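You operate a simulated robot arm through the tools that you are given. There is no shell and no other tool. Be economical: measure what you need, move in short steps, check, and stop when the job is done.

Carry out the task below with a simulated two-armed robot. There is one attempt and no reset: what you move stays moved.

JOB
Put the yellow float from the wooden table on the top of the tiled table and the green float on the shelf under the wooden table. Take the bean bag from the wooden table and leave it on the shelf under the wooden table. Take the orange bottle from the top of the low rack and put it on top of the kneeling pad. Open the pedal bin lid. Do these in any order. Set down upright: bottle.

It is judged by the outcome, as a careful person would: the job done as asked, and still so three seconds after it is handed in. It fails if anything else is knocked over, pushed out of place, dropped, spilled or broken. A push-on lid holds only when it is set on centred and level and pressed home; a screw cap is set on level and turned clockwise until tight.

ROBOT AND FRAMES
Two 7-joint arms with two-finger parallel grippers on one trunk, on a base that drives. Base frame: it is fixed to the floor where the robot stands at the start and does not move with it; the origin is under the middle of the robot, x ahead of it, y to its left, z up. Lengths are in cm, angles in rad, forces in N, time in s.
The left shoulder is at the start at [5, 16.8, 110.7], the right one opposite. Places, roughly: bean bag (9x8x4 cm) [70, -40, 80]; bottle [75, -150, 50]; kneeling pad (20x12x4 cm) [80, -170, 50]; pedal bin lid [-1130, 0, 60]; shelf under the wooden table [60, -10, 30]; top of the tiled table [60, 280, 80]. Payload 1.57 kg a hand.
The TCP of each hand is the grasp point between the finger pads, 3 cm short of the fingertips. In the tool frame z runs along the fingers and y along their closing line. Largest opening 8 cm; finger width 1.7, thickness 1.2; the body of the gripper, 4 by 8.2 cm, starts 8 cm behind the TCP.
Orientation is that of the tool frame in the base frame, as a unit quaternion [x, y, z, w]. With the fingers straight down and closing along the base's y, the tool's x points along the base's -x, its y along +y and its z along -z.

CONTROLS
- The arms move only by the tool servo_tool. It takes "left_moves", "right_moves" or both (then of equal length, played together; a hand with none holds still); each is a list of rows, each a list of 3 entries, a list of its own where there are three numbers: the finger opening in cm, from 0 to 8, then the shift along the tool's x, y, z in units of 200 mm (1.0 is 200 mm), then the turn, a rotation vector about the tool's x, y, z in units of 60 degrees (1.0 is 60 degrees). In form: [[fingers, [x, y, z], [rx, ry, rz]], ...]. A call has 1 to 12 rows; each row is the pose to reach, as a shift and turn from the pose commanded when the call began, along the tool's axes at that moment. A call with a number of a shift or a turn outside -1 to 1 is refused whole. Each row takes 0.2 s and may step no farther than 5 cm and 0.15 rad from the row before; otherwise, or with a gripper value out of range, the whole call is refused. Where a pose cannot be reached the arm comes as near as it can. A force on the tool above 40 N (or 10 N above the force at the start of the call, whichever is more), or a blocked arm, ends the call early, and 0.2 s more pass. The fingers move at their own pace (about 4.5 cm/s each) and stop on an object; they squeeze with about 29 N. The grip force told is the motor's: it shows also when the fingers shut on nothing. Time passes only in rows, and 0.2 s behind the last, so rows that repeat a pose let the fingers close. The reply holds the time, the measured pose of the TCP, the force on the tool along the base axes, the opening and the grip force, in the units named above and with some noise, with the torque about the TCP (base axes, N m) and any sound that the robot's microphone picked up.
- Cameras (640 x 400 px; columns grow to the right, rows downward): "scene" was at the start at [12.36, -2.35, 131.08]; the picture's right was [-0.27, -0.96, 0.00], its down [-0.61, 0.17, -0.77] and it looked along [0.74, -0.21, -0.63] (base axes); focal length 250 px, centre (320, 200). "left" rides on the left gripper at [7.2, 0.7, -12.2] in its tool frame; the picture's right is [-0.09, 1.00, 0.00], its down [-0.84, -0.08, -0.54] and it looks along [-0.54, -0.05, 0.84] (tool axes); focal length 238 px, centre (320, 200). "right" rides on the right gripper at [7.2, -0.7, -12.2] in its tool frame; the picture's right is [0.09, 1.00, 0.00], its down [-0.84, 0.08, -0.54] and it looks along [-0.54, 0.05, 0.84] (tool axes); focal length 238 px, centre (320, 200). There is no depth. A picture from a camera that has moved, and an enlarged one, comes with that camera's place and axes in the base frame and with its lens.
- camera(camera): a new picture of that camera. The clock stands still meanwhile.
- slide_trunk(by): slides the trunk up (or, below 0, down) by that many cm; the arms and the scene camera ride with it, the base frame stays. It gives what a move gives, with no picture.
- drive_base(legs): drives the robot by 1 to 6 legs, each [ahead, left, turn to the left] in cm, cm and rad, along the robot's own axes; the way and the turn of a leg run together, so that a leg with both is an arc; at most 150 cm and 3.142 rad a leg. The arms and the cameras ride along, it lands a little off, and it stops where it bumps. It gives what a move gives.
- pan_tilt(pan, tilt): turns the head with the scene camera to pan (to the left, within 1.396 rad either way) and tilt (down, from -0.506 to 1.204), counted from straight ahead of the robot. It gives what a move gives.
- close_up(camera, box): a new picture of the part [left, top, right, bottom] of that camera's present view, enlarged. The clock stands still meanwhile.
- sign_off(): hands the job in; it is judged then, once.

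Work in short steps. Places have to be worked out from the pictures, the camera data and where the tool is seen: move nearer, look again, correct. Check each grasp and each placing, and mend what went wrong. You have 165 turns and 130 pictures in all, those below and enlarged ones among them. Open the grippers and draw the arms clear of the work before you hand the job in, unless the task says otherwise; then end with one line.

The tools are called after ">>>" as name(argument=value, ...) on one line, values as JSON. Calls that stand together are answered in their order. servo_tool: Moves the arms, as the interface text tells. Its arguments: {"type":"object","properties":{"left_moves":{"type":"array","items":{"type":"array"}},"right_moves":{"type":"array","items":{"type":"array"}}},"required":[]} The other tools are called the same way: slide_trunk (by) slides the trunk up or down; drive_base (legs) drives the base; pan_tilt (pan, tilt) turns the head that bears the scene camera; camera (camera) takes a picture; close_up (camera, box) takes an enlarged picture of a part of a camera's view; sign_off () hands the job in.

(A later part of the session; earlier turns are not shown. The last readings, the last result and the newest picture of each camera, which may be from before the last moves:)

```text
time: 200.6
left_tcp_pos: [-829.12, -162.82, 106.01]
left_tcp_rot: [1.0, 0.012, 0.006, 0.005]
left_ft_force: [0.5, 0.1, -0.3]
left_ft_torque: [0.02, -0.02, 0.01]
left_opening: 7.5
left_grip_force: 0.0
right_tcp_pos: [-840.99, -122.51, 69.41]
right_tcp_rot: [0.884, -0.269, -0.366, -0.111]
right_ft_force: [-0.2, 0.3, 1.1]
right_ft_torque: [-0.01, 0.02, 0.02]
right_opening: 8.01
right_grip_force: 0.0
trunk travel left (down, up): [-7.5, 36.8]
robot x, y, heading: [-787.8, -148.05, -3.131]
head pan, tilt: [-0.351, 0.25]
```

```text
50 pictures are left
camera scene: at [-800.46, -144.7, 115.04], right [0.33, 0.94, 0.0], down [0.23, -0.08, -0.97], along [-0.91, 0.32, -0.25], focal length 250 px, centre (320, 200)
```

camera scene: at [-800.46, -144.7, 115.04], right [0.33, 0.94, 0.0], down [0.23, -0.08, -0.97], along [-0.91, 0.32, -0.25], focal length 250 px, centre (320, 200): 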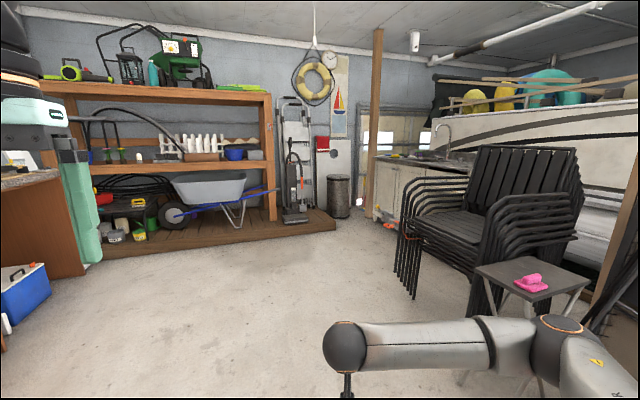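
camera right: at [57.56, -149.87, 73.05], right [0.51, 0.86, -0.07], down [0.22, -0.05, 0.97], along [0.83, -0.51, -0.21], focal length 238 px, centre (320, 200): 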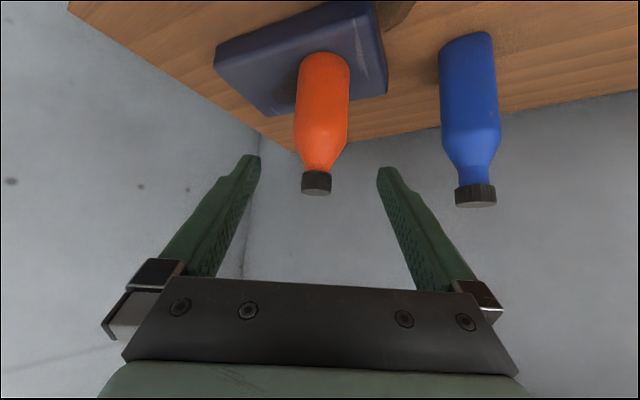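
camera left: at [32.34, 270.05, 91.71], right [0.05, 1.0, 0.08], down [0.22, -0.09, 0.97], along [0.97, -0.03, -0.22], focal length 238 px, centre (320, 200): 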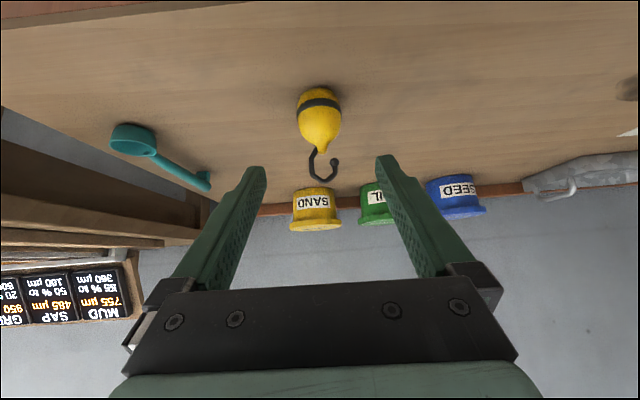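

The pedal bin is at pixel (338,195). Zoom in.

>>> close_up(camera="scene", box=[280, 140, 400, 230])

```text
4.44 times, centred on (340, 185) of scene
camera zoom: at [-800.46, -144.7, 115.04], right [0.33, 0.94, 0.0], down [0.23, -0.08, -0.97], along [-0.91, 0.32, -0.25], focal length 1109 px, centre (231, 267)
```

zoom: 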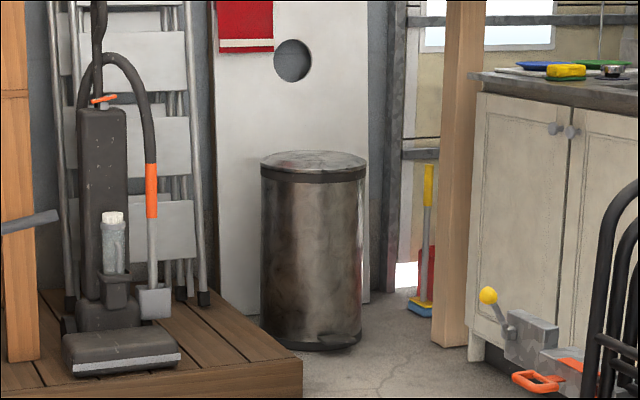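

Drive to about (−1003,−75) and turn toward the bin.

>>> drive_base(legs=[[150, 0, 0], [62, 0, 0], [0, -72, 0], [0, 0, -0.45]])

>>> pan_tilt(pan=0, tilt=0.45)

>>> camera(camera="scene")

```text
time: 215.9
left_tcp_pos: [-1045.07, -75.38, 106.01]
left_tcp_rot: [0.979, -0.204, 0.004, 0.006]
left_ft_force: [1.0, 0.9, 0.8]
left_ft_torque: [0.0, 0.02, 0.02]
left_opening: 7.5
left_grip_force: 0.1
right_tcp_pos: [-1038.91, -33.96, 69.44]
right_tcp_rot: [0.805, -0.453, -0.333, -0.188]
right_ft_force: [0.5, 0.1, 0.3]
right_ft_torque: [0.02, -0.02, -0.02]
right_opening: 8.01
right_grip_force: 0.1
trunk travel left (down, up): [-7.5, 36.8]
robot x, y, heading: [-1001.5, -79.03, 2.715]
head pan, tilt: [-0.351, 0.25]
```

```text
time: 216.7
left_tcp_pos: [-1044.94, -75.42, 105.95]
left_tcp_rot: [0.979, -0.205, 0.004, 0.006]
left_ft_force: [-0.1, -0.3, -0.1]
left_ft_torque: [0.01, 0.0, 0.0]
left_opening: 7.5
left_grip_force: 0.1
right_tcp_pos: [-1038.81, -33.89, 69.43]
right_tcp_rot: [0.805, -0.453, -0.333, -0.188]
right_ft_force: [0.0, -0.2, 1.0]
right_ft_torque: [-0.01, -0.03, -0.02]
right_opening: 7.99
right_grip_force: 0.0
trunk travel left (down, up): [-7.5, 36.8]
robot x, y, heading: [-1001.04, -79.48, 2.716]
head pan, tilt: [0.0, 0.45]
```

```text
48 pictures are left
camera scene: at [-1013.11, -73.84, 113.18], right [0.41, 0.91, 0.0], down [0.4, -0.18, -0.9], along [-0.82, 0.37, -0.43], focal length 250 px, centre (320, 200)
```

scene: 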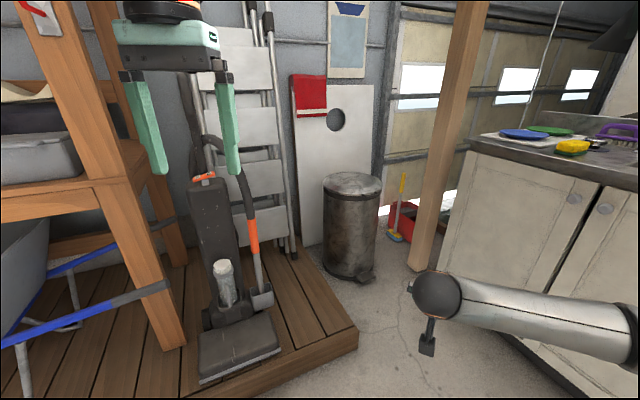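

The pedal faces +x, so the hinge is at the back. I'll use the left hand on the lid and raise the right arm to keep its elbow above the counter. First raise the right hand.

>>> servo_tool(right_moves=[[8, [-0.04, 0, -0.13], [0, 0.1, 0]], [8, [-0.08, 0, -0.26], [0, 0.2, 0]], [8, [-0.12, 0, -0.38], [0, 0.3, 0]], [8, [-0.16, 0, -0.5], [0, 0.4, 0]], [8, [-0.2, 0, -0.62], [0, 0.5, 0]], [8, [-0.24, 0, -0.74], [0, 0.6, 0]], [8, [-0.26, 0, -0.87], [0, 0.7, 0]], [8, [-0.283, 0, -0.99], [0, 0.75, 0]]])

>>> servo_tool(right_moves=[[4, [0, 0, -0.2], [0, 0, -0.1]], [2, [0, 0, -0.4], [0, 0, -0.2]], [0, [0, 0, -0.6], [0, 0, -0.3]], [0, [0, 0, -0.8], [0, 0, -0.4]], [0, [0, 0, -0.95], [0, 0, -0.5]]])

>>> drive_base(legs=[[0, 0, 0.427], [34, 0, 0], [0, -60, 0]])

>>> camera(camera="scene")

>>> camera(camera="left")

```text
time: 218.5
left_tcp_pos: [-1045.13, -75.38, 106.01]
left_tcp_rot: [0.979, -0.204, 0.005, 0.006]
left_ft_force: [-0.6, 0.6, -0.6]
left_ft_torque: [-0.01, 0.02, 0.0]
left_opening: 7.5
left_grip_force: 0.1
right_tcp_pos: [-1033.62, -42.4, 87.43]
right_tcp_rot: [0.871, -0.491, 0.001, 0.0]
right_ft_force: [0.1, 0.6, 0.5]
right_ft_torque: [0.01, 0.0, 0.01]
right_opening: 8.0
right_grip_force: 0.0
trunk travel left (down, up): [-7.5, 36.8]
robot x, y, heading: [-1000.99, -79.29, 2.715]
head pan, tilt: [0.0, 0.45]
```

```text
time: 219.7
left_tcp_pos: [-1045.07, -75.42, 105.94]
left_tcp_rot: [0.979, -0.204, 0.003, 0.006]
left_ft_force: [-0.4, 0.1, -0.1]
left_ft_torque: [0.02, -0.01, 0.0]
left_opening: 7.46
left_grip_force: 0.1
right_tcp_pos: [-1033.61, -42.47, 106.57]
right_tcp_rot: [0.969, -0.248, -0.001, 0.001]
right_ft_force: [-1.3, 0.0, 0.1]
right_ft_torque: [0.0, 0.01, 0.0]
right_opening: 0.01
right_grip_force: 12.2
trunk travel left (down, up): [-7.5, 36.8]
robot x, y, heading: [-1001.07, -79.06, 2.717]
head pan, tilt: [0.0, 0.45]
```

```text
time: 226.2
left_tcp_pos: [-1076.45, -34.11, 105.95]
left_tcp_rot: [1.0, 0.007, 0.005, 0.005]
left_ft_force: [0.6, 1.0, -0.4]
left_ft_torque: [0.01, -0.01, 0.0]
left_opening: 7.49
left_grip_force: 0.0
right_tcp_pos: [-1079.55, 0.67, 106.38]
right_tcp_rot: [0.999, -0.04, -0.001, 0.0]
right_ft_force: [-0.6, -1.0, 0.1]
right_ft_torque: [0.01, -0.01, 0.03]
right_opening: 0.0
right_grip_force: 21.7
trunk travel left (down, up): [-7.5, 36.8]
robot x, y, heading: [-1035.18, -19.72, -3.145]
head pan, tilt: [0.0, 0.45]
```

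```text
47 pictures are left
camera scene: at [-1048.07, -19.56, 113.18], right [0.0, 1.0, 0.0], down [0.44, 0.0, -0.9], along [-0.9, 0.0, -0.44], focal length 250 px, centre (320, 200)
```

scene: 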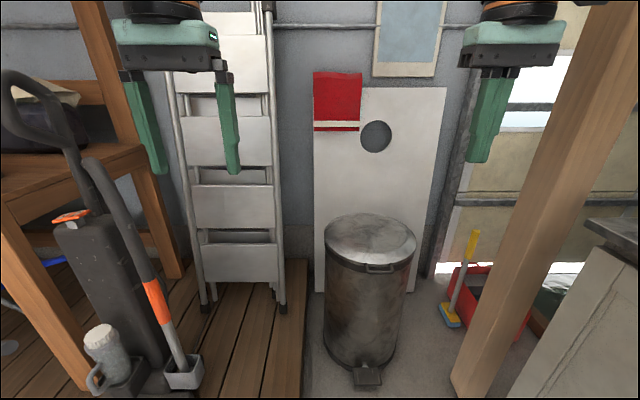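

```text
46 pictures are left
camera left: at [-1069.46, -34.48, 118.19], right [-0.08, -1.0, 0.01], down [-0.84, 0.07, 0.53], along [-0.53, 0.03, -0.85], focal length 238 px, centre (320, 200)
```

left: 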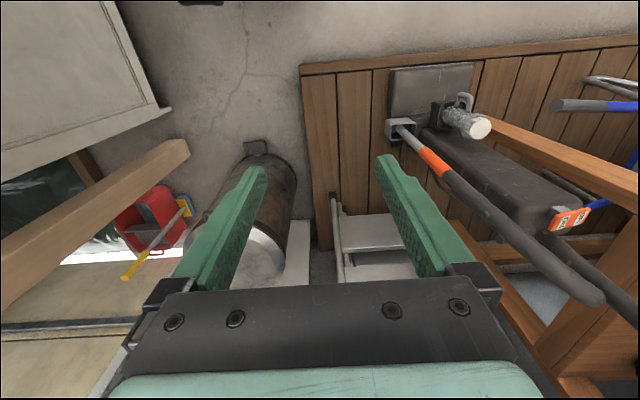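

There's a small handle at the lid's front edge and a pedal below. Zoom in.

>>> close_up(camera="scene", box=[300, 200, 440, 288])

>>> close_up(camera="scene", box=[310, 320, 430, 400])

```text
4.55 times, centred on (370, 244) of scene
camera zoom: at [-1048.07, -19.56, 113.18], right [0.0, 1.0, 0.0], down [0.44, 0.0, -0.9], along [-0.9, 0.0, -0.44], focal length 1134 px, centre (93, 0)
```

zoom: 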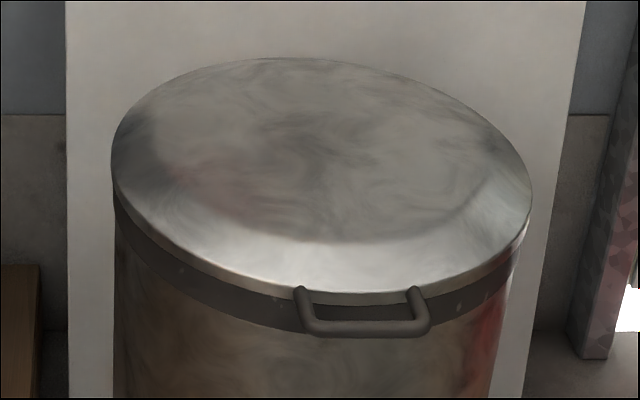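

```text
5.00 times, centred on (370, 360) of scene
camera zoom: at [-1048.07, -19.56, 113.18], right [0.0, 1.0, 0.0], down [0.44, 0.0, -0.9], along [-0.9, 0.0, -0.44], focal length 1247 px, centre (70, -600)
```

zoom: 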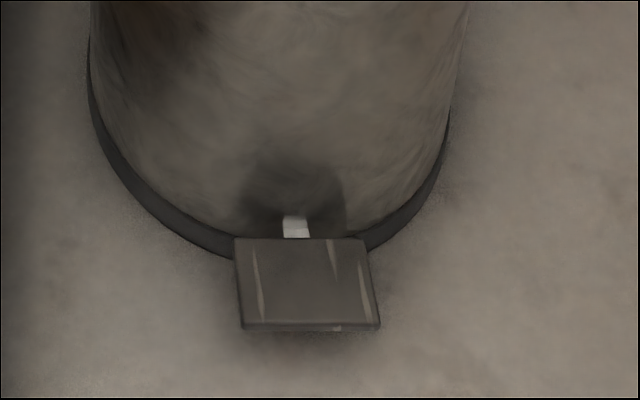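

A handle loop sits at the lid's front edge (bar ≈(−1107.5,−1,59)). I retract the right hand, shift right to y≈+2, then look before posing the left hand.

>>> servo_tool(right_moves=[[0, [0.12, 0, 0], [0, 0, 0]], [0, [0.25, 0, 0], [0, 0, 0]], [0, [0.37, 0, 0], [0, 0, 0]], [0, [0.5, 0, 0], [0, 0, 0]]])

>>> drive_base(legs=[[0, -21, 0]])

>>> pan_tilt(pan=-0.9, tilt=0.35)

>>> camera(camera="scene")

```text
time: 227.2
left_tcp_pos: [-1076.49, -34.19, 106.04]
left_tcp_rot: [1.0, 0.005, 0.004, 0.006]
left_ft_force: [0.5, 0.7, 0.2]
left_ft_torque: [-0.01, 0.05, 0.02]
left_opening: 7.53
left_grip_force: 0.0
right_tcp_pos: [-1069.71, -0.21, 106.36]
right_tcp_rot: [0.999, -0.04, 0.0, 0.0]
right_ft_force: [-0.2, 1.0, -0.4]
right_ft_torque: [-0.03, 0.02, -0.02]
right_opening: 0.0
right_grip_force: 21.3
trunk travel left (down, up): [-7.5, 36.8]
robot x, y, heading: [-1034.91, -19.48, -3.146]
head pan, tilt: [0.0, 0.45]
```

```text
time: 228.8
left_tcp_pos: [-1076.52, -13.44, 106.01]
left_tcp_rot: [1.0, 0.007, 0.005, 0.006]
left_ft_force: [0.4, 0.5, 0.0]
left_ft_torque: [0.0, -0.02, -0.01]
left_opening: 7.51
left_grip_force: 0.0
right_tcp_pos: [-1069.71, 20.31, 106.37]
right_tcp_rot: [0.999, -0.038, -0.001, 0.0]
right_ft_force: [0.2, 0.7, -0.4]
right_ft_torque: [-0.01, 0.02, -0.01]
right_opening: 0.0
right_grip_force: 20.9
trunk travel left (down, up): [-7.5, 36.8]
robot x, y, heading: [-1035.04, 1.36, -3.14]
head pan, tilt: [0.0, 0.45]
```

```text
time: 230.0
left_tcp_pos: [-1076.51, -13.46, 105.93]
left_tcp_rot: [1.0, 0.007, 0.005, 0.005]
left_ft_force: [0.7, 0.5, -0.4]
left_ft_torque: [-0.04, 0.01, 0.0]
left_opening: 7.5
left_grip_force: 0.0
right_tcp_pos: [-1069.68, 20.36, 106.41]
right_tcp_rot: [0.999, -0.038, 0.0, 0.0]
right_ft_force: [-0.4, -0.7, 0.1]
right_ft_torque: [0.03, 0.0, 0.02]
right_opening: 0.02
right_grip_force: 21.2
trunk travel left (down, up): [-7.5, 36.8]
robot x, y, heading: [-1034.99, 1.41, -3.139]
head pan, tilt: [-0.901, 0.351]
```

```text
43 pictures are left
camera scene: at [-1044.71, 8.44, 114.1], right [0.78, 0.62, 0.0], down [0.21, -0.27, -0.94], along [-0.59, 0.73, -0.34], focal length 250 px, centre (320, 200)
```

scene: 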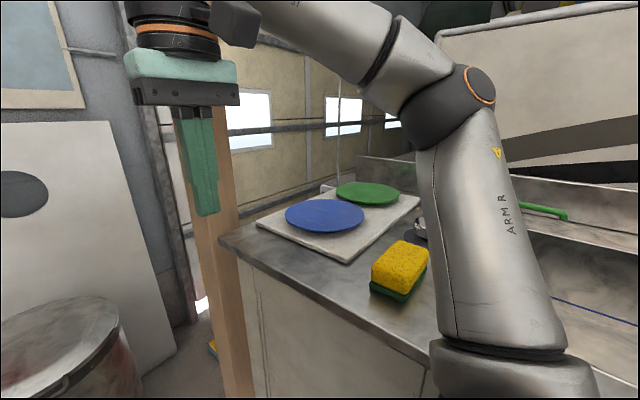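

Right arm is safely above the counter. Now pose the left hand: lower, tilt 45°, shift toward the bin's centreline.

>>> servo_tool(left_moves=[[4, [-0.05, -0.08, 0.12], [0, -0.1, 0]], [2, [-0.1, -0.16, 0.24], [0, -0.2, 0]], [0, [-0.15, -0.24, 0.36], [0, -0.3, 0]], [0, [-0.2, -0.32, 0.48], [0, -0.4, 0]], [0, [-0.25, -0.4, 0.6], [0, -0.5, 0]], [0, [-0.3, -0.48, 0.72], [0, -0.6, 0]], [0, [-0.35, -0.55, 0.84], [0, -0.7, 0]], [0, [-0.4, -0.6, 0.9], [0, -0.75, 0]]])

>>> servo_tool(left_moves=[[0, [0.08, 0, 0.08], [0, -0.1, 0]], [0, [0.16, 0, 0.16], [0, -0.2, 0]], [0, [0.24, 0, 0.24], [0, -0.3, 0]], [0, [0.32, 0, 0.32], [0, -0.4, 0]], [0, [0.4, 0, 0.4], [0, -0.5, 0]], [0, [0.48, 0, 0.48], [0, -0.6, 0]], [0, [0.56, 0, 0.56], [0, -0.7, 0]], [0, [0.63, 0, 0.63], [0, -0.75, 0]]])

>>> pan_tilt(pan=0.2, tilt=0.6)

>>> camera(camera="scene")

```text
time: 231.8
left_tcp_pos: [-1084.57, -1.75, 87.86]
left_tcp_rot: [0.925, 0.004, -0.379, 0.007]
left_ft_force: [0.1, 0.1, -0.6]
left_ft_torque: [-0.02, 0.0, 0.0]
left_opening: 0.0
left_grip_force: 21.3
right_tcp_pos: [-1069.79, 20.4, 106.31]
right_tcp_rot: [0.999, -0.038, 0.0, 0.0]
right_ft_force: [-0.6, -0.2, -0.5]
right_ft_torque: [0.0, -0.04, 0.0]
right_opening: 0.0
right_grip_force: 21.3
trunk travel left (down, up): [-7.5, 36.8]
robot x, y, heading: [-1034.79, 1.63, -3.141]
head pan, tilt: [-0.901, 0.351]
```

```text
time: 233.6
left_tcp_pos: [-1084.39, -1.86, 69.94]
left_tcp_rot: [0.71, 0.001, -0.705, 0.008]
left_ft_force: [-0.9, 0.4, 0.4]
left_ft_torque: [-0.03, 0.06, 0.03]
left_opening: 0.01
left_grip_force: 21.2
right_tcp_pos: [-1069.68, 20.48, 106.37]
right_tcp_rot: [0.999, -0.037, 0.0, -0.001]
right_ft_force: [0.0, -0.3, 0.4]
right_ft_torque: [-0.01, 0.01, 0.02]
right_opening: 0.02
right_grip_force: 20.6
trunk travel left (down, up): [-7.5, 36.8]
robot x, y, heading: [-1034.67, 1.41, -3.139]
head pan, tilt: [-0.901, 0.351]
```

```text
time: 234.9
left_tcp_pos: [-1084.36, -2.01, 70.0]
left_tcp_rot: [0.711, 0.001, -0.704, 0.008]
left_ft_force: [-0.2, -0.3, 0.2]
left_ft_torque: [-0.02, -0.05, 0.01]
left_opening: 0.01
left_grip_force: 21.3
right_tcp_pos: [-1069.75, 20.35, 106.4]
right_tcp_rot: [0.999, -0.038, 0.0, 0.0]
right_ft_force: [0.4, 0.0, -0.1]
right_ft_torque: [0.01, 0.0, 0.01]
right_opening: 0.01
right_grip_force: 21.9
trunk travel left (down, up): [-7.5, 36.8]
robot x, y, heading: [-1035.06, 1.19, -3.138]
head pan, tilt: [0.201, 0.6]
```

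```text
42 pictures are left
camera scene: at [-1047.57, -0.61, 111.82], right [-0.2, 0.98, 0.0], down [0.55, 0.11, -0.83], along [-0.81, -0.17, -0.56], focal length 250 px, centre (320, 200)
```

scene: 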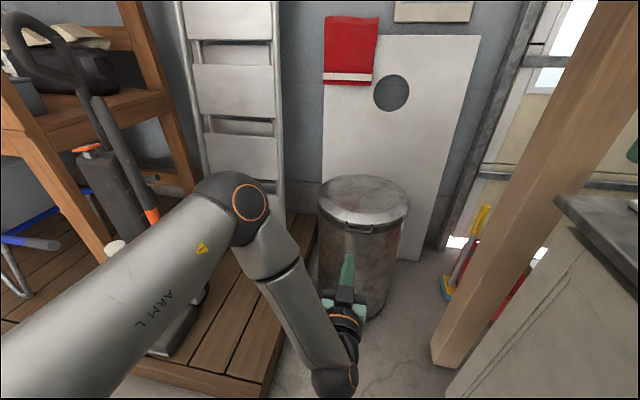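

>>> camera(camera="left")

>>> close_up(camera="scene", box=[300, 170, 420, 320])

```text
41 pictures are left
camera left: at [-1072.11, -2.43, 62.83], right [0.01, -0.99, 0.1], down [0.53, 0.09, 0.84], along [-0.85, 0.04, 0.53], focal length 238 px, centre (320, 200)
```

left: 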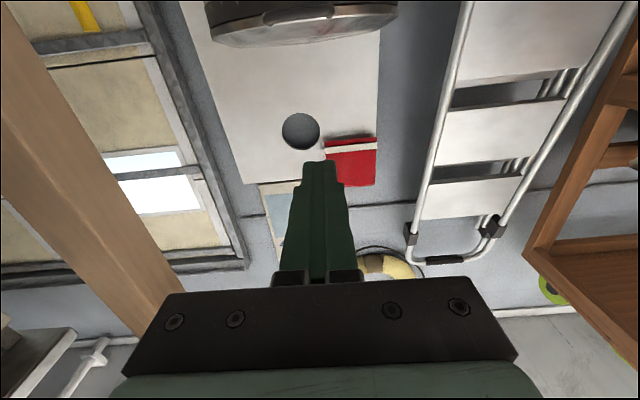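

```text
2.67 times, centred on (360, 245) of scene
camera zoom: at [-1047.57, -0.61, 111.82], right [-0.2, 0.98, 0.0], down [0.55, 0.11, -0.83], along [-0.81, -0.17, -0.56], focal length 665 px, centre (213, 80)
```

zoom: 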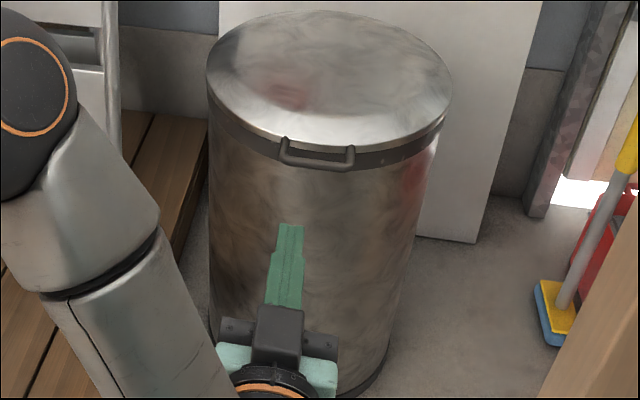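

Handle bar triangulated at (−1106.7,−0.7,60.6). Lower the hand to z≈57, drive 13 cm closer.

>>> servo_tool(left_moves=[[0, [0.16, -0.02, 0], [0, 0, 0]], [0, [0.32, -0.04, 0], [0, 0, 0]], [0, [0.48, -0.055, 0], [0, 0, 0]], [0, [0.645, -0.055, 0], [0, 0, 0]], [0, [0.645, -0.055, 0], [0, 0, 0]]])

>>> drive_base(legs=[[12, 0, 0]])

>>> camera(camera="left")

>>> camera(camera="scene")

```text
time: 236.1
left_tcp_pos: [-1083.09, 2.58, 64.29]
left_tcp_rot: [0.712, 0.003, -0.702, 0.011]
left_ft_force: [-0.2, 0.3, 0.2]
left_ft_torque: [-0.01, -0.02, 0.0]
left_opening: 0.01
left_grip_force: 21.4
left hand out of reach, approached as far as the arm can: row 1, 2, 3, 4, 5
right_tcp_pos: [-1069.71, 20.46, 106.36]
right_tcp_rot: [0.999, -0.038, 0.0, 0.0]
right_ft_force: [0.8, -0.2, 1.2]
right_ft_torque: [-0.03, 0.01, -0.03]
right_opening: 0.0
right_grip_force: 21.1
trunk travel left (down, up): [-7.5, 36.8]
robot x, y, heading: [-1034.82, 1.29, -3.136]
head pan, tilt: [0.201, 0.6]
```

```text
time: 237.4
left_tcp_pos: [-1095.12, 2.42, 64.39]
left_tcp_rot: [0.712, 0.004, -0.702, 0.011]
left_ft_force: [0.3, 0.3, -0.3]
left_ft_torque: [0.01, -0.01, -0.01]
left_opening: 0.0
left_grip_force: 21.4
right_tcp_pos: [-1081.81, 20.41, 106.38]
right_tcp_rot: [0.999, -0.037, 0.0, 0.0]
right_ft_force: [0.0, 0.1, 0.2]
right_ft_torque: [-0.02, -0.01, 0.01]
right_opening: 0.0
right_grip_force: 21.1
trunk travel left (down, up): [-7.5, 36.8]
robot x, y, heading: [-1047.43, 1.03, -3.143]
head pan, tilt: [0.201, 0.6]
```

```text
39 pictures are left
camera left: at [-1082.81, 2.05, 57.25], right [0.02, -0.99, 0.1], down [0.53, 0.1, 0.84], along [-0.85, 0.04, 0.53], focal length 238 px, centre (320, 200)
```

left: 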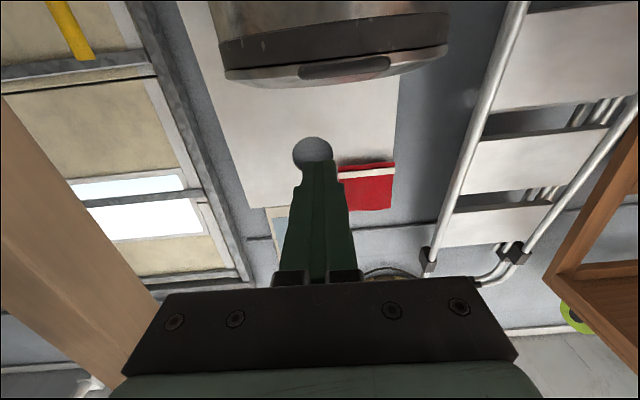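

```text
38 pictures are left
camera scene: at [-1059.61, -0.66, 111.82], right [-0.2, 0.98, 0.0], down [0.55, 0.11, -0.83], along [-0.81, -0.17, -0.56], focal length 250 px, centre (320, 200)
```

scene: 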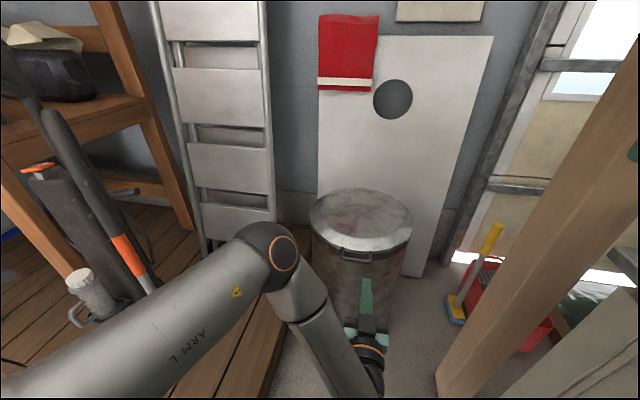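

The hand can't get that low this close in. Back up 10 cm and extend the arm instead.

>>> drive_base(legs=[[-12, 0, 0]])

>>> servo_tool(left_moves=[[0, [0, 0, 0.15], [0, 0, 0]], [0, [0, 0, 0.3], [0, 0, 0]], [0, [0, 0, 0.45], [0, 0, 0]], [0, [0, 0, 0.6], [0, 0, 0]], [0, [0, 0, 0.6], [0, 0, 0]]])

>>> camera(camera="left")

```text
time: 238.6
left_tcp_pos: [-1083.2, 2.4, 64.36]
left_tcp_rot: [0.712, 0.003, -0.702, 0.011]
left_ft_force: [-0.2, 0.7, 0.3]
left_ft_torque: [-0.01, 0.03, 0.01]
left_opening: 0.0
left_grip_force: 21.3
right_tcp_pos: [-1069.88, 20.23, 106.39]
right_tcp_rot: [0.999, -0.037, 0.001, 0.0]
right_ft_force: [-0.6, 0.4, 0.4]
right_ft_torque: [0.01, -0.03, 0.04]
right_opening: 0.0
right_grip_force: 21.4
trunk travel left (down, up): [-7.5, 36.8]
robot x, y, heading: [-1035.62, 1.11, -3.141]
head pan, tilt: [0.201, 0.6]
```

```text
time: 239.8
left_tcp_pos: [-1094.59, 3.9, 66.06]
left_tcp_rot: [0.716, 0.007, -0.698, 0.015]
left_ft_force: [-0.3, -0.3, 0.6]
left_ft_torque: [-0.01, 0.01, 0.01]
left_opening: 0.0
left_grip_force: 20.6
left hand out of reach, approached as far as the arm can: row 1, 2, 3, 4, 5
right_tcp_pos: [-1069.82, 20.44, 106.46]
right_tcp_rot: [0.999, -0.038, 0.0, 0.0]
right_ft_force: [-0.5, 0.3, -0.7]
right_ft_torque: [0.0, -0.02, 0.01]
right_opening: 0.0
right_grip_force: 21.0
trunk travel left (down, up): [-7.5, 36.8]
robot x, y, heading: [-1035.16, 1.38, -3.14]
head pan, tilt: [0.201, 0.6]
```

```text
37 pictures are left
camera left: at [-1082.29, 3.46, 59.11], right [0.03, -0.99, 0.1], down [0.52, 0.1, 0.85], along [-0.85, 0.03, 0.52], focal length 238 px, centre (320, 200)
```

left: 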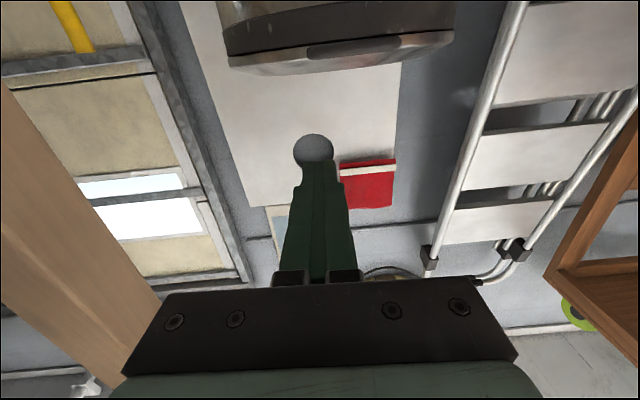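

It's a wrist limit for a fully horizontal hand. Reduce the tilt by 30° (fingers pointing forward and 30° down) while backing a bit, then re-evaluate.

>>> servo_tool(left_moves=[[0, [0, 0, -0.1], [0, 0.125, 0]], [0, [0, 0, -0.2], [0, 0.25, 0]], [0, [0, 0, -0.3], [0, 0.375, 0]], [0, [0, 0, -0.4], [0, 0.5, 0]], [0, [0, 0, -0.4], [0, 0.5, 0]]])

```text
time: 241.0
left_tcp_pos: [-1086.51, 3.97, 66.15]
left_tcp_rot: [0.87, 0.007, -0.493, 0.01]
left_ft_force: [0.4, 0.7, 1.0]
left_ft_torque: [-0.03, 0.0, 0.05]
left_opening: 0.01
left_grip_force: 21.7
right_tcp_pos: [-1069.77, 20.36, 106.41]
right_tcp_rot: [0.999, -0.038, 0.0, -0.001]
right_ft_force: [-0.5, 0.1, -1.1]
right_ft_torque: [-0.02, -0.01, 0.03]
right_opening: 0.01
right_grip_force: 21.5
trunk travel left (down, up): [-7.5, 36.8]
robot x, y, heading: [-1035.42, 0.89, -3.138]
head pan, tilt: [0.201, 0.6]
```

Reachable again. Move to (−1093,−0.7,58.6) and check.

>>> servo_tool(left_moves=[[0, [0.05, 0.07, 0.16], [0, 0, 0]], [0, [0.1, 0.15, 0.32], [0, 0, 0]], [0, [0.157, 0.222, 0.479], [0, 0, 0]], [0, [0.157, 0.222, 0.479], [0, 0, 0]]])

>>> camera(camera="left")

>>> camera(camera="scene")

```text
time: 242.0
left_tcp_pos: [-1093.12, -0.76, 58.47]
left_tcp_rot: [0.87, 0.006, -0.494, 0.01]
left_ft_force: [-0.6, -0.8, -0.7]
left_ft_torque: [0.02, 0.0, 0.01]
left_opening: 0.0
left_grip_force: 21.4
right_tcp_pos: [-1069.85, 20.36, 106.33]
right_tcp_rot: [0.999, -0.037, 0.001, -0.001]
right_ft_force: [0.4, -0.8, 0.2]
right_ft_torque: [0.03, 0.03, 0.01]
right_opening: 0.0
right_grip_force: 21.0
trunk travel left (down, up): [-7.5, 36.8]
robot x, y, heading: [-1035.31, 1.38, -3.14]
head pan, tilt: [0.201, 0.6]
```

```text
36 pictures are left
camera left: at [-1079.05, -1.11, 58.54], right [-0.03, -1.0, 0.09], down [0.04, 0.09, 1.0], along [-1.0, 0.03, 0.03], focal length 238 px, centre (320, 200)
```

left: 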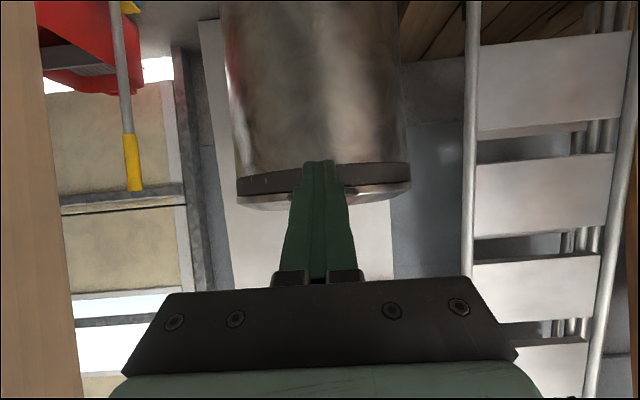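

```text
35 pictures are left
camera scene: at [-1047.7, -0.63, 111.82], right [-0.2, 0.98, 0.0], down [0.55, 0.11, -0.83], along [-0.81, -0.17, -0.56], focal length 250 px, centre (320, 200)
```

scene: 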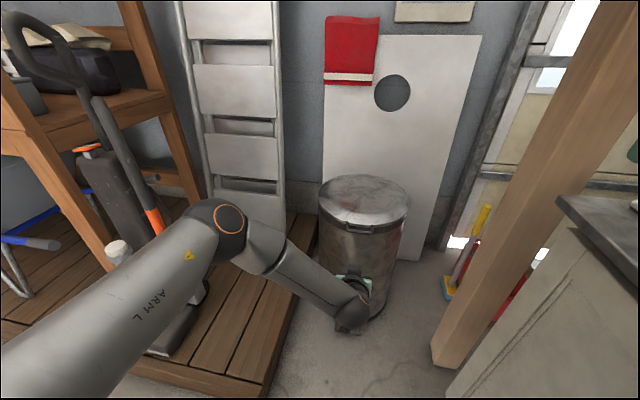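

Re-estimating from the newer wrist views, the bar is nearer (−1108.2,−0.5,59). Slide the fingertips beneath it.

>>> servo_tool(left_moves=[[0, [-0.05, -0.01, 0.17], [0, 0, 0]], [0, [-0.12, -0.02, 0.33], [0, 0, 0]], [0, [-0.2, -0.028, 0.48], [0, 0, 0]], [0, [-0.264, -0.028, 0.594], [0, 0, 0]], [0, [-0.264, -0.028, 0.594], [0, 0, 0]]])

>>> close_up(camera="scene", box=[300, 170, 420, 260])

>>> camera(camera="left")

```text
time: 243.2
left_tcp_pos: [-1106.1, -0.43, 56.97]
left_tcp_rot: [0.87, 0.006, -0.494, 0.009]
left_ft_force: [1.0, 0.4, 0.2]
left_ft_torque: [0.02, 0.02, 0.0]
left_opening: 0.01
left_grip_force: 20.9
right_tcp_pos: [-1069.87, 20.34, 106.29]
right_tcp_rot: [0.999, -0.038, -0.001, 0.0]
right_ft_force: [0.7, 0.0, -0.4]
right_ft_torque: [0.0, -0.01, -0.02]
right_opening: 0.01
right_grip_force: 21.6
trunk travel left (down, up): [-7.5, 36.8]
robot x, y, heading: [-1035.03, 1.18, -3.137]
head pan, tilt: [0.201, 0.6]
```

```text
4.44 times, centred on (360, 215) of scene
camera zoom: at [-1047.69, -0.63, 111.82], right [-0.2, 0.98, 0.0], down [0.55, 0.11, -0.83], along [-0.81, -0.17, -0.56], focal length 1109 px, centre (142, 133)
```

zoom: 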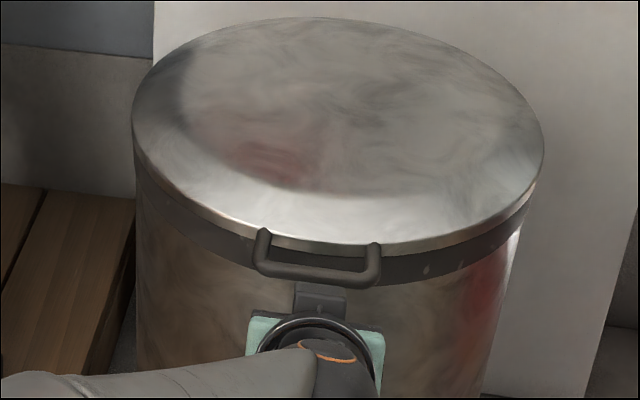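

```text
33 pictures are left
camera left: at [-1091.93, -0.71, 57.0], right [-0.03, -1.0, 0.09], down [0.03, 0.09, 1.0], along [-1.0, 0.03, 0.03], focal length 238 px, centre (320, 200)
```

left: 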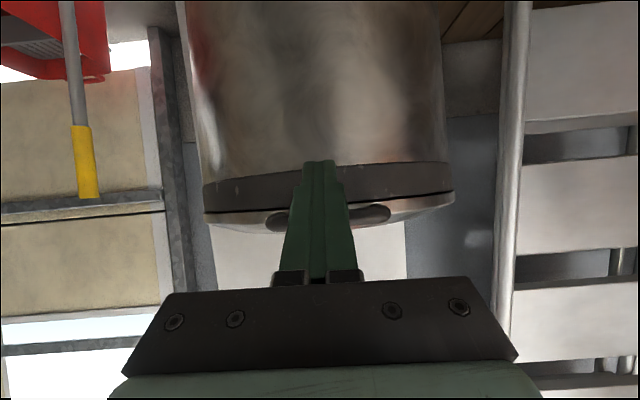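

Handle is at z≈58 and ~1.5 cm further in. Move 1.8 cm further, then lift 3 cm and check force.

>>> servo_tool(left_moves=[[0, [-0.025, 0, 0.04], [0, 0, 0]], [0, [-0.046, 0, 0.077], [0, 0, 0]], [0, [-0.046, 0, 0.077], [0, 0, 0]], [0, [-0.089, 0, 0.051], [0, 0, 0]], [0, [-0.132, 0, 0.026], [0, 0, 0]], [0, [-0.175, 0, 0], [0, 0, 0]], [0, [-0.175, 0, 0], [0, 0, 0]]])

>>> close_up(camera="scene", box=[300, 170, 420, 260])

```text
time: 244.8
left_tcp_pos: [-1108.03, -0.41, 60.1]
left_tcp_rot: [0.869, 0.007, -0.494, 0.011]
left_ft_force: [0.1, 0.1, 0.3]
left_ft_torque: [0.0, 0.0, 0.01]
left_opening: 0.0
left_grip_force: 21.4
left hand out of reach, approached as far as the arm can: row 1, 2, 3, 4, 5
right_tcp_pos: [-1069.83, 20.41, 106.25]
right_tcp_rot: [0.999, -0.038, 0.001, -0.001]
right_ft_force: [-0.1, 0.1, -0.5]
right_ft_torque: [-0.01, 0.02, -0.04]
right_opening: 0.0
right_grip_force: 21.4
trunk travel left (down, up): [-7.5, 36.8]
robot x, y, heading: [-1035.46, 1.34, -3.141]
head pan, tilt: [0.201, 0.6]
```

```text
4.44 times, centred on (360, 215) of scene
camera zoom: at [-1047.69, -0.63, 111.82], right [-0.2, 0.98, 0.0], down [0.55, 0.11, -0.83], along [-0.81, -0.17, -0.56], focal length 1109 px, centre (142, 133)
```

zoom: 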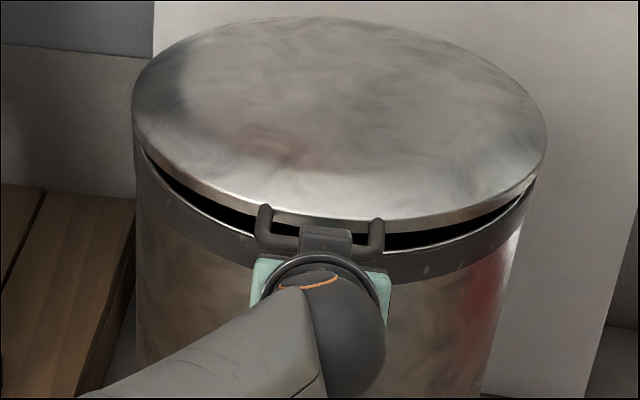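

The lid is rising with the fingertips hooked under the handle. Continue up along the arc, pitching the fingers up a bit.

>>> servo_tool(left_moves=[[0, [-0.1, 0, -0.05], [0, -0.04, 0]], [0, [-0.2, 0, -0.09], [0, -0.08, 0]], [0, [-0.3, 0, -0.13], [0, -0.12, 0]], [0, [-0.4, 0, -0.165], [0, -0.16, 0]], [0, [-0.5, 0, -0.185], [0, -0.2, 0]], [0, [-0.579, 0, -0.2], [0, -0.25, 0]], [0, [-0.579, 0, -0.2], [0, -0.25, 0]]])

>>> camera(camera="scene")

>>> camera(camera="left")

```text
time: 246.4
left_tcp_pos: [-1110.46, -0.57, 72.07]
left_tcp_rot: [0.797, 0.006, -0.604, 0.01]
left_ft_force: [0.3, 0.2, 0.7]
left_ft_torque: [-0.03, 0.01, 0.03]
left_opening: 0.01
left_grip_force: 21.5
right_tcp_pos: [-1069.89, 20.34, 106.43]
right_tcp_rot: [0.999, -0.038, 0.0, 0.0]
right_ft_force: [-0.3, 0.0, -0.3]
right_ft_torque: [-0.01, 0.06, -0.02]
right_opening: 0.0
right_grip_force: 21.5
trunk travel left (down, up): [-7.5, 36.8]
robot x, y, heading: [-1035.04, 1.12, -3.141]
head pan, tilt: [0.201, 0.6]
```

```text
31 pictures are left
camera scene: at [-1047.69, -0.63, 111.82], right [-0.2, 0.98, 0.0], down [0.55, 0.11, -0.83], along [-0.81, -0.17, -0.56], focal length 250 px, centre (320, 200)
```

scene: 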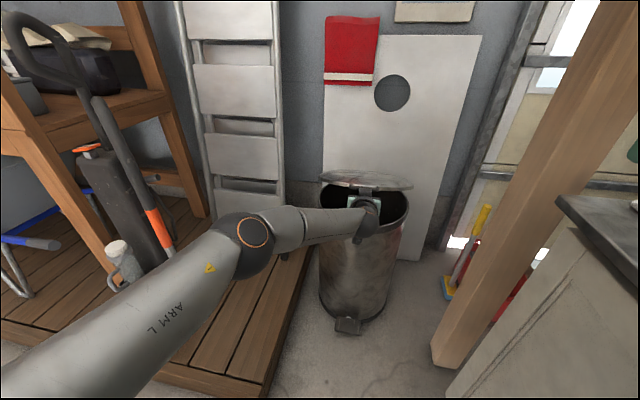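

```text
30 pictures are left
camera left: at [-1096.67, -0.82, 68.37], right [0.0, -1.0, 0.1], down [0.29, 0.09, 0.95], along [-0.96, 0.03, 0.29], focal length 238 px, centre (320, 200)
```

left: 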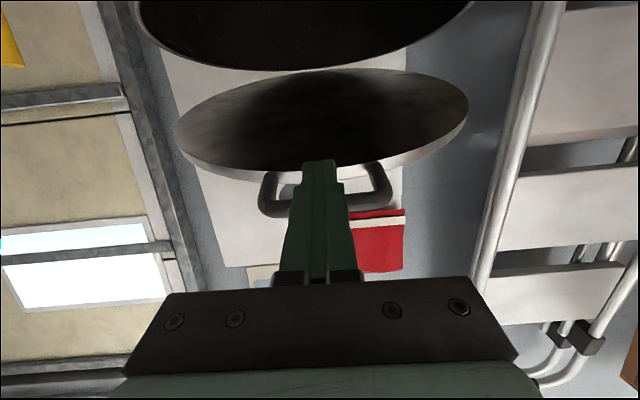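

Lid is open ~28°, well hooked. Drive 12 cm forward so the fingertips slide under the lid and wedge it up, then check.

>>> drive_base(legs=[[12, 0, 0]])

>>> camera(camera="left")

```text
time: 247.7
left_tcp_pos: [-1122.3, -0.52, 72.16]
left_tcp_rot: [0.797, 0.005, -0.604, 0.01]
left_ft_force: [15.3, -0.4, 5.4]
left_ft_torque: [-0.04, 0.13, 0.04]
left_opening: 0.0
left_grip_force: 21.3
right_tcp_pos: [-1081.91, 20.33, 106.35]
right_tcp_rot: [0.999, -0.038, -0.001, 0.0]
right_ft_force: [0.1, 0.4, 0.1]
right_ft_torque: [-0.02, 0.0, -0.01]
right_opening: 0.01
right_grip_force: 20.7
trunk travel left (down, up): [-7.5, 36.8]
robot x, y, heading: [-1047.22, 0.98, -3.137]
head pan, tilt: [0.201, 0.6]
```

```text
29 pictures are left
camera left: at [-1108.55, -0.85, 68.46], right [0.0, -1.0, 0.1], down [0.29, 0.09, 0.95], along [-0.96, 0.03, 0.29], focal length 238 px, centre (320, 200)
```

left: 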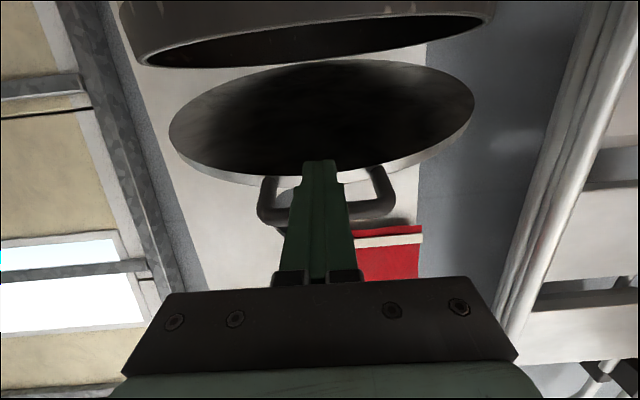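

>>> camera(camera="scene")

```text
28 pictures are left
camera scene: at [-1059.51, -0.67, 111.84], right [-0.2, 0.98, 0.0], down [0.55, 0.11, -0.83], along [-0.81, -0.17, -0.56], focal length 250 px, centre (320, 200)
```

scene: 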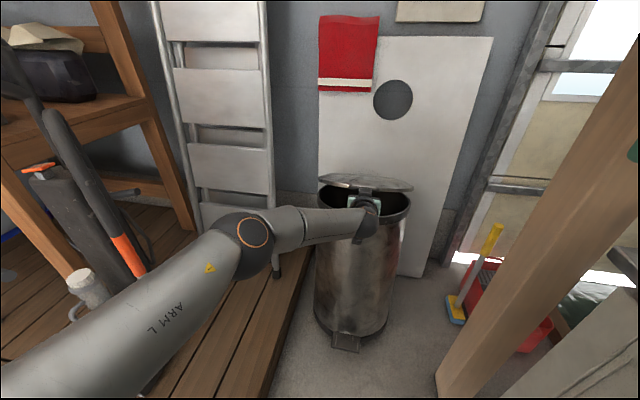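

The bin may have been pushed a little. Zoom to measure where it stands now.

>>> close_up(camera="scene", box=[290, 160, 430, 360])

```text
2.00 times, centred on (360, 260) of scene
camera zoom: at [-1059.51, -0.67, 111.84], right [-0.2, 0.98, 0.0], down [0.55, 0.11, -0.83], along [-0.81, -0.17, -0.56], focal length 499 px, centre (240, 80)
```

zoom: 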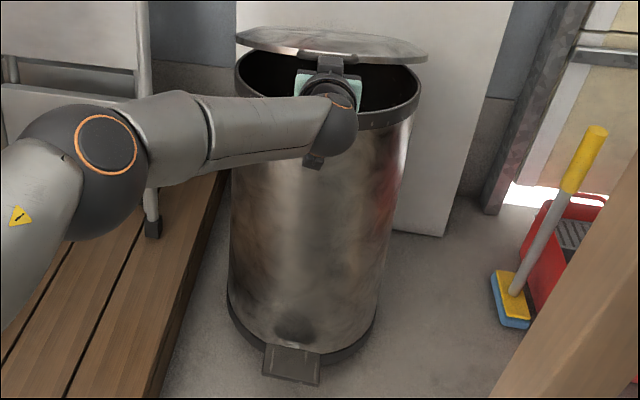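

The bin has been tipped slightly backwards by the push (base moved ~5 cm, top more). I gently retreat the hand so it settles upright again.

>>> servo_tool(left_moves=[[0, [0.01, 0, -0.038], [0, 0, 0]], [0, [0.02, 0, -0.076], [0, 0, 0]], [0, [0.031, 0, -0.114], [0, 0, 0]], [0, [0.042, 0, -0.152], [0, 0, 0]], [0, [0.053, 0, -0.19], [0, 0, 0]], [0, [0.064, 0, -0.228], [0, 0, 0]], [0, [0.075, 0, -0.266], [0, 0, 0]], [0, [0.086, 0, -0.304], [0, 0, 0]], [0, [0.096, 0, -0.342], [0, 0, 0]]])

>>> close_up(camera="scene", box=[290, 160, 430, 360])

```text
time: 249.7
left_tcp_pos: [-1115.04, -0.49, 72.22]
left_tcp_rot: [0.797, 0.006, -0.604, 0.01]
left_ft_force: [16.6, 0.1, 6.8]
left_ft_torque: [0.0, 0.11, 0.02]
left_opening: 0.0
left_grip_force: 21.4
right_tcp_pos: [-1081.64, 20.29, 106.52]
right_tcp_rot: [0.999, -0.037, -0.002, 0.0]
right_ft_force: [0.2, -0.5, 0.0]
right_ft_torque: [0.01, 0.01, -0.02]
right_opening: 0.0
right_grip_force: 20.9
trunk travel left (down, up): [-7.5, 36.8]
robot x, y, heading: [-1046.89, 1.25, -3.142]
head pan, tilt: [0.201, 0.6]
```

```text
2.00 times, centred on (360, 260) of scene
camera zoom: at [-1059.49, -0.67, 111.85], right [-0.2, 0.98, 0.0], down [0.55, 0.11, -0.83], along [-0.81, -0.17, -0.56], focal length 499 px, centre (240, 80)
```

zoom: 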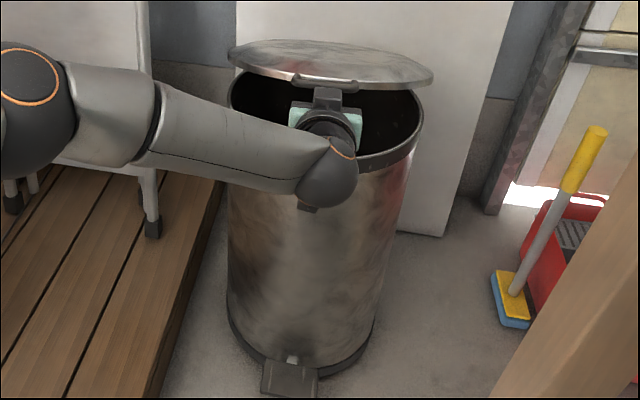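

Bin is returning; keep retreating until the force vanishes.

>>> servo_tool(left_moves=[[0, [0.01, 0, -0.038], [0, 0, 0]], [0, [0.02, 0, -0.076], [0, 0, 0]], [0, [0.031, 0, -0.114], [0, 0, 0]], [0, [0.042, 0, -0.152], [0, 0, 0]], [0, [0.053, 0, -0.19], [0, 0, 0]], [0, [0.064, 0, -0.228], [0, 0, 0]]])

>>> close_up(camera="scene", box=[290, 160, 430, 360])

```text
time: 251.1
left_tcp_pos: [-1110.5, -0.37, 72.11]
left_tcp_rot: [0.797, 0.005, -0.603, 0.01]
left_ft_force: [-0.2, 0.4, 0.6]
left_ft_torque: [0.01, 0.02, -0.01]
left_opening: 0.0
left_grip_force: 21.4
right_tcp_pos: [-1081.88, 20.31, 106.36]
right_tcp_rot: [0.999, -0.038, 0.0, 0.001]
right_ft_force: [0.2, 0.6, -0.5]
right_ft_torque: [-0.02, -0.01, 0.0]
right_opening: 0.0
right_grip_force: 21.2
trunk travel left (down, up): [-7.5, 36.8]
robot x, y, heading: [-1047.29, 1.2, -3.138]
head pan, tilt: [0.201, 0.6]
```

```text
2.00 times, centred on (360, 260) of scene
camera zoom: at [-1059.66, -0.67, 111.81], right [-0.2, 0.98, 0.0], down [0.55, 0.11, -0.83], along [-0.81, -0.17, -0.56], focal length 499 px, centre (240, 80)
```

zoom: 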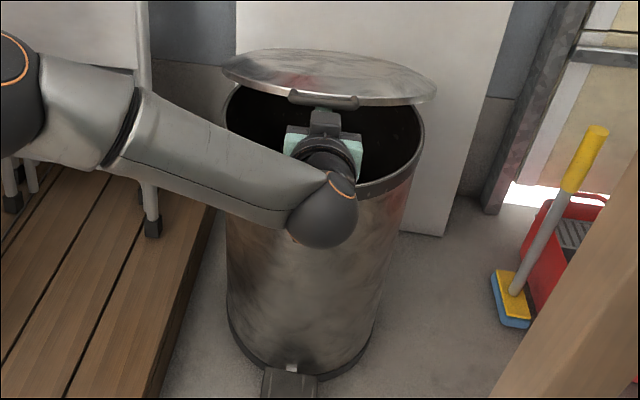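

Force is zero and the bin is upright at its original spot. Now raise along the true lid arc (up first, less forward).

>>> servo_tool(left_moves=[[0, [-0.085, 0, 0.02], [0, 0, 0]], [0, [-0.168, 0, 0.04], [0, -0.04, 0]], [0, [-0.25, 0, 0.063], [0, -0.08, 0]], [0, [-0.336, 0, 0.0875], [0, -0.12, 0]], [0, [-0.42, 0, 0.125], [0, -0.16, 0]], [0, [-0.5, 0, 0.165], [0, -0.2, 0]], [0, [-0.575, 0, 0.205], [0, -0.24, 0]], [0, [-0.65, 0, 0.244], [0, -0.27, 0]]])

>>> camera(camera="scene")

```text
time: 252.9
left_tcp_pos: [-1118.74, -0.17, 83.31]
left_tcp_rot: [-0.704, -0.003, 0.711, -0.01]
left_ft_force: [5.5, 2.4, 5.3]
left_ft_torque: [0.02, 0.11, -0.06]
left_opening: 0.0
left_grip_force: 21.6
right_tcp_pos: [-1081.59, 20.38, 106.35]
right_tcp_rot: [0.999, -0.037, -0.002, 0.0]
right_ft_force: [1.0, -0.2, -0.2]
right_ft_torque: [-0.04, 0.0, -0.03]
right_opening: 0.0
right_grip_force: 21.2
trunk travel left (down, up): [-7.5, 36.8]
robot x, y, heading: [-1047.03, 1.03, -3.141]
head pan, tilt: [0.201, 0.6]
```

```text
24 pictures are left
camera scene: at [-1059.55, -0.65, 111.84], right [-0.2, 0.98, 0.0], down [0.55, 0.11, -0.83], along [-0.81, -0.17, -0.56], focal length 250 px, centre (320, 200)
```

scene: 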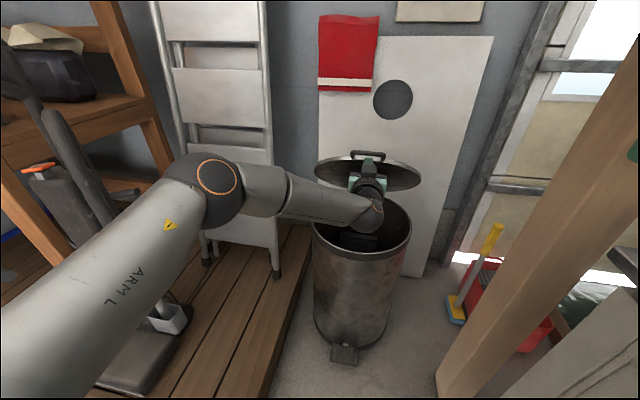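

Lid ~50°, bin upright, small force. Continue along the arc to ~70°.

>>> servo_tool(left_moves=[[0, [-0.05, 0, 0.07], [0, 0, 0]], [0, [-0.1, 0, 0.14], [0, 0, 0]], [0, [-0.155, 0, 0.21], [0, 0, 0]], [0, [-0.205, 0, 0.28], [0, 0, 0]], [0, [-0.245, 0, 0.36], [0, 0, 0]], [0, [-0.28, 0, 0.44], [0, 0, 0]], [0, [-0.315, 0, 0.52], [0, 0, 0]], [0, [-0.35, 0, 0.6], [0, 0, 0]]])

>>> camera(camera="scene")

```text
time: 254.7
left_tcp_pos: [-1126.73, -0.35, 89.3]
left_tcp_rot: [-0.705, -0.004, 0.71, -0.011]
left_ft_force: [0.3, -0.1, -0.5]
left_ft_torque: [0.0, -0.03, 0.01]
left_opening: 0.0
left_grip_force: 21.6
left hand out of reach, approached as far as the arm can: row 6, 7, 8
right_tcp_pos: [-1081.88, 20.25, 106.45]
right_tcp_rot: [0.999, -0.037, 0.001, 0.0]
right_ft_force: [0.2, -0.9, 0.4]
right_ft_torque: [-0.03, 0.03, -0.01]
right_opening: 0.0
right_grip_force: 21.7
trunk travel left (down, up): [-7.5, 36.8]
robot x, y, heading: [-1047.04, 1.36, -3.14]
head pan, tilt: [0.201, 0.6]
```

```text
23 pictures are left
camera scene: at [-1059.65, -0.67, 111.82], right [-0.2, 0.98, 0.0], down [0.55, 0.11, -0.83], along [-0.81, -0.17, -0.56], focal length 250 px, centre (320, 200)
```

scene: 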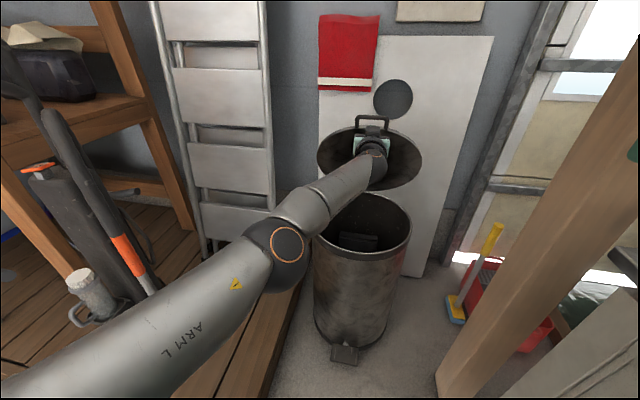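

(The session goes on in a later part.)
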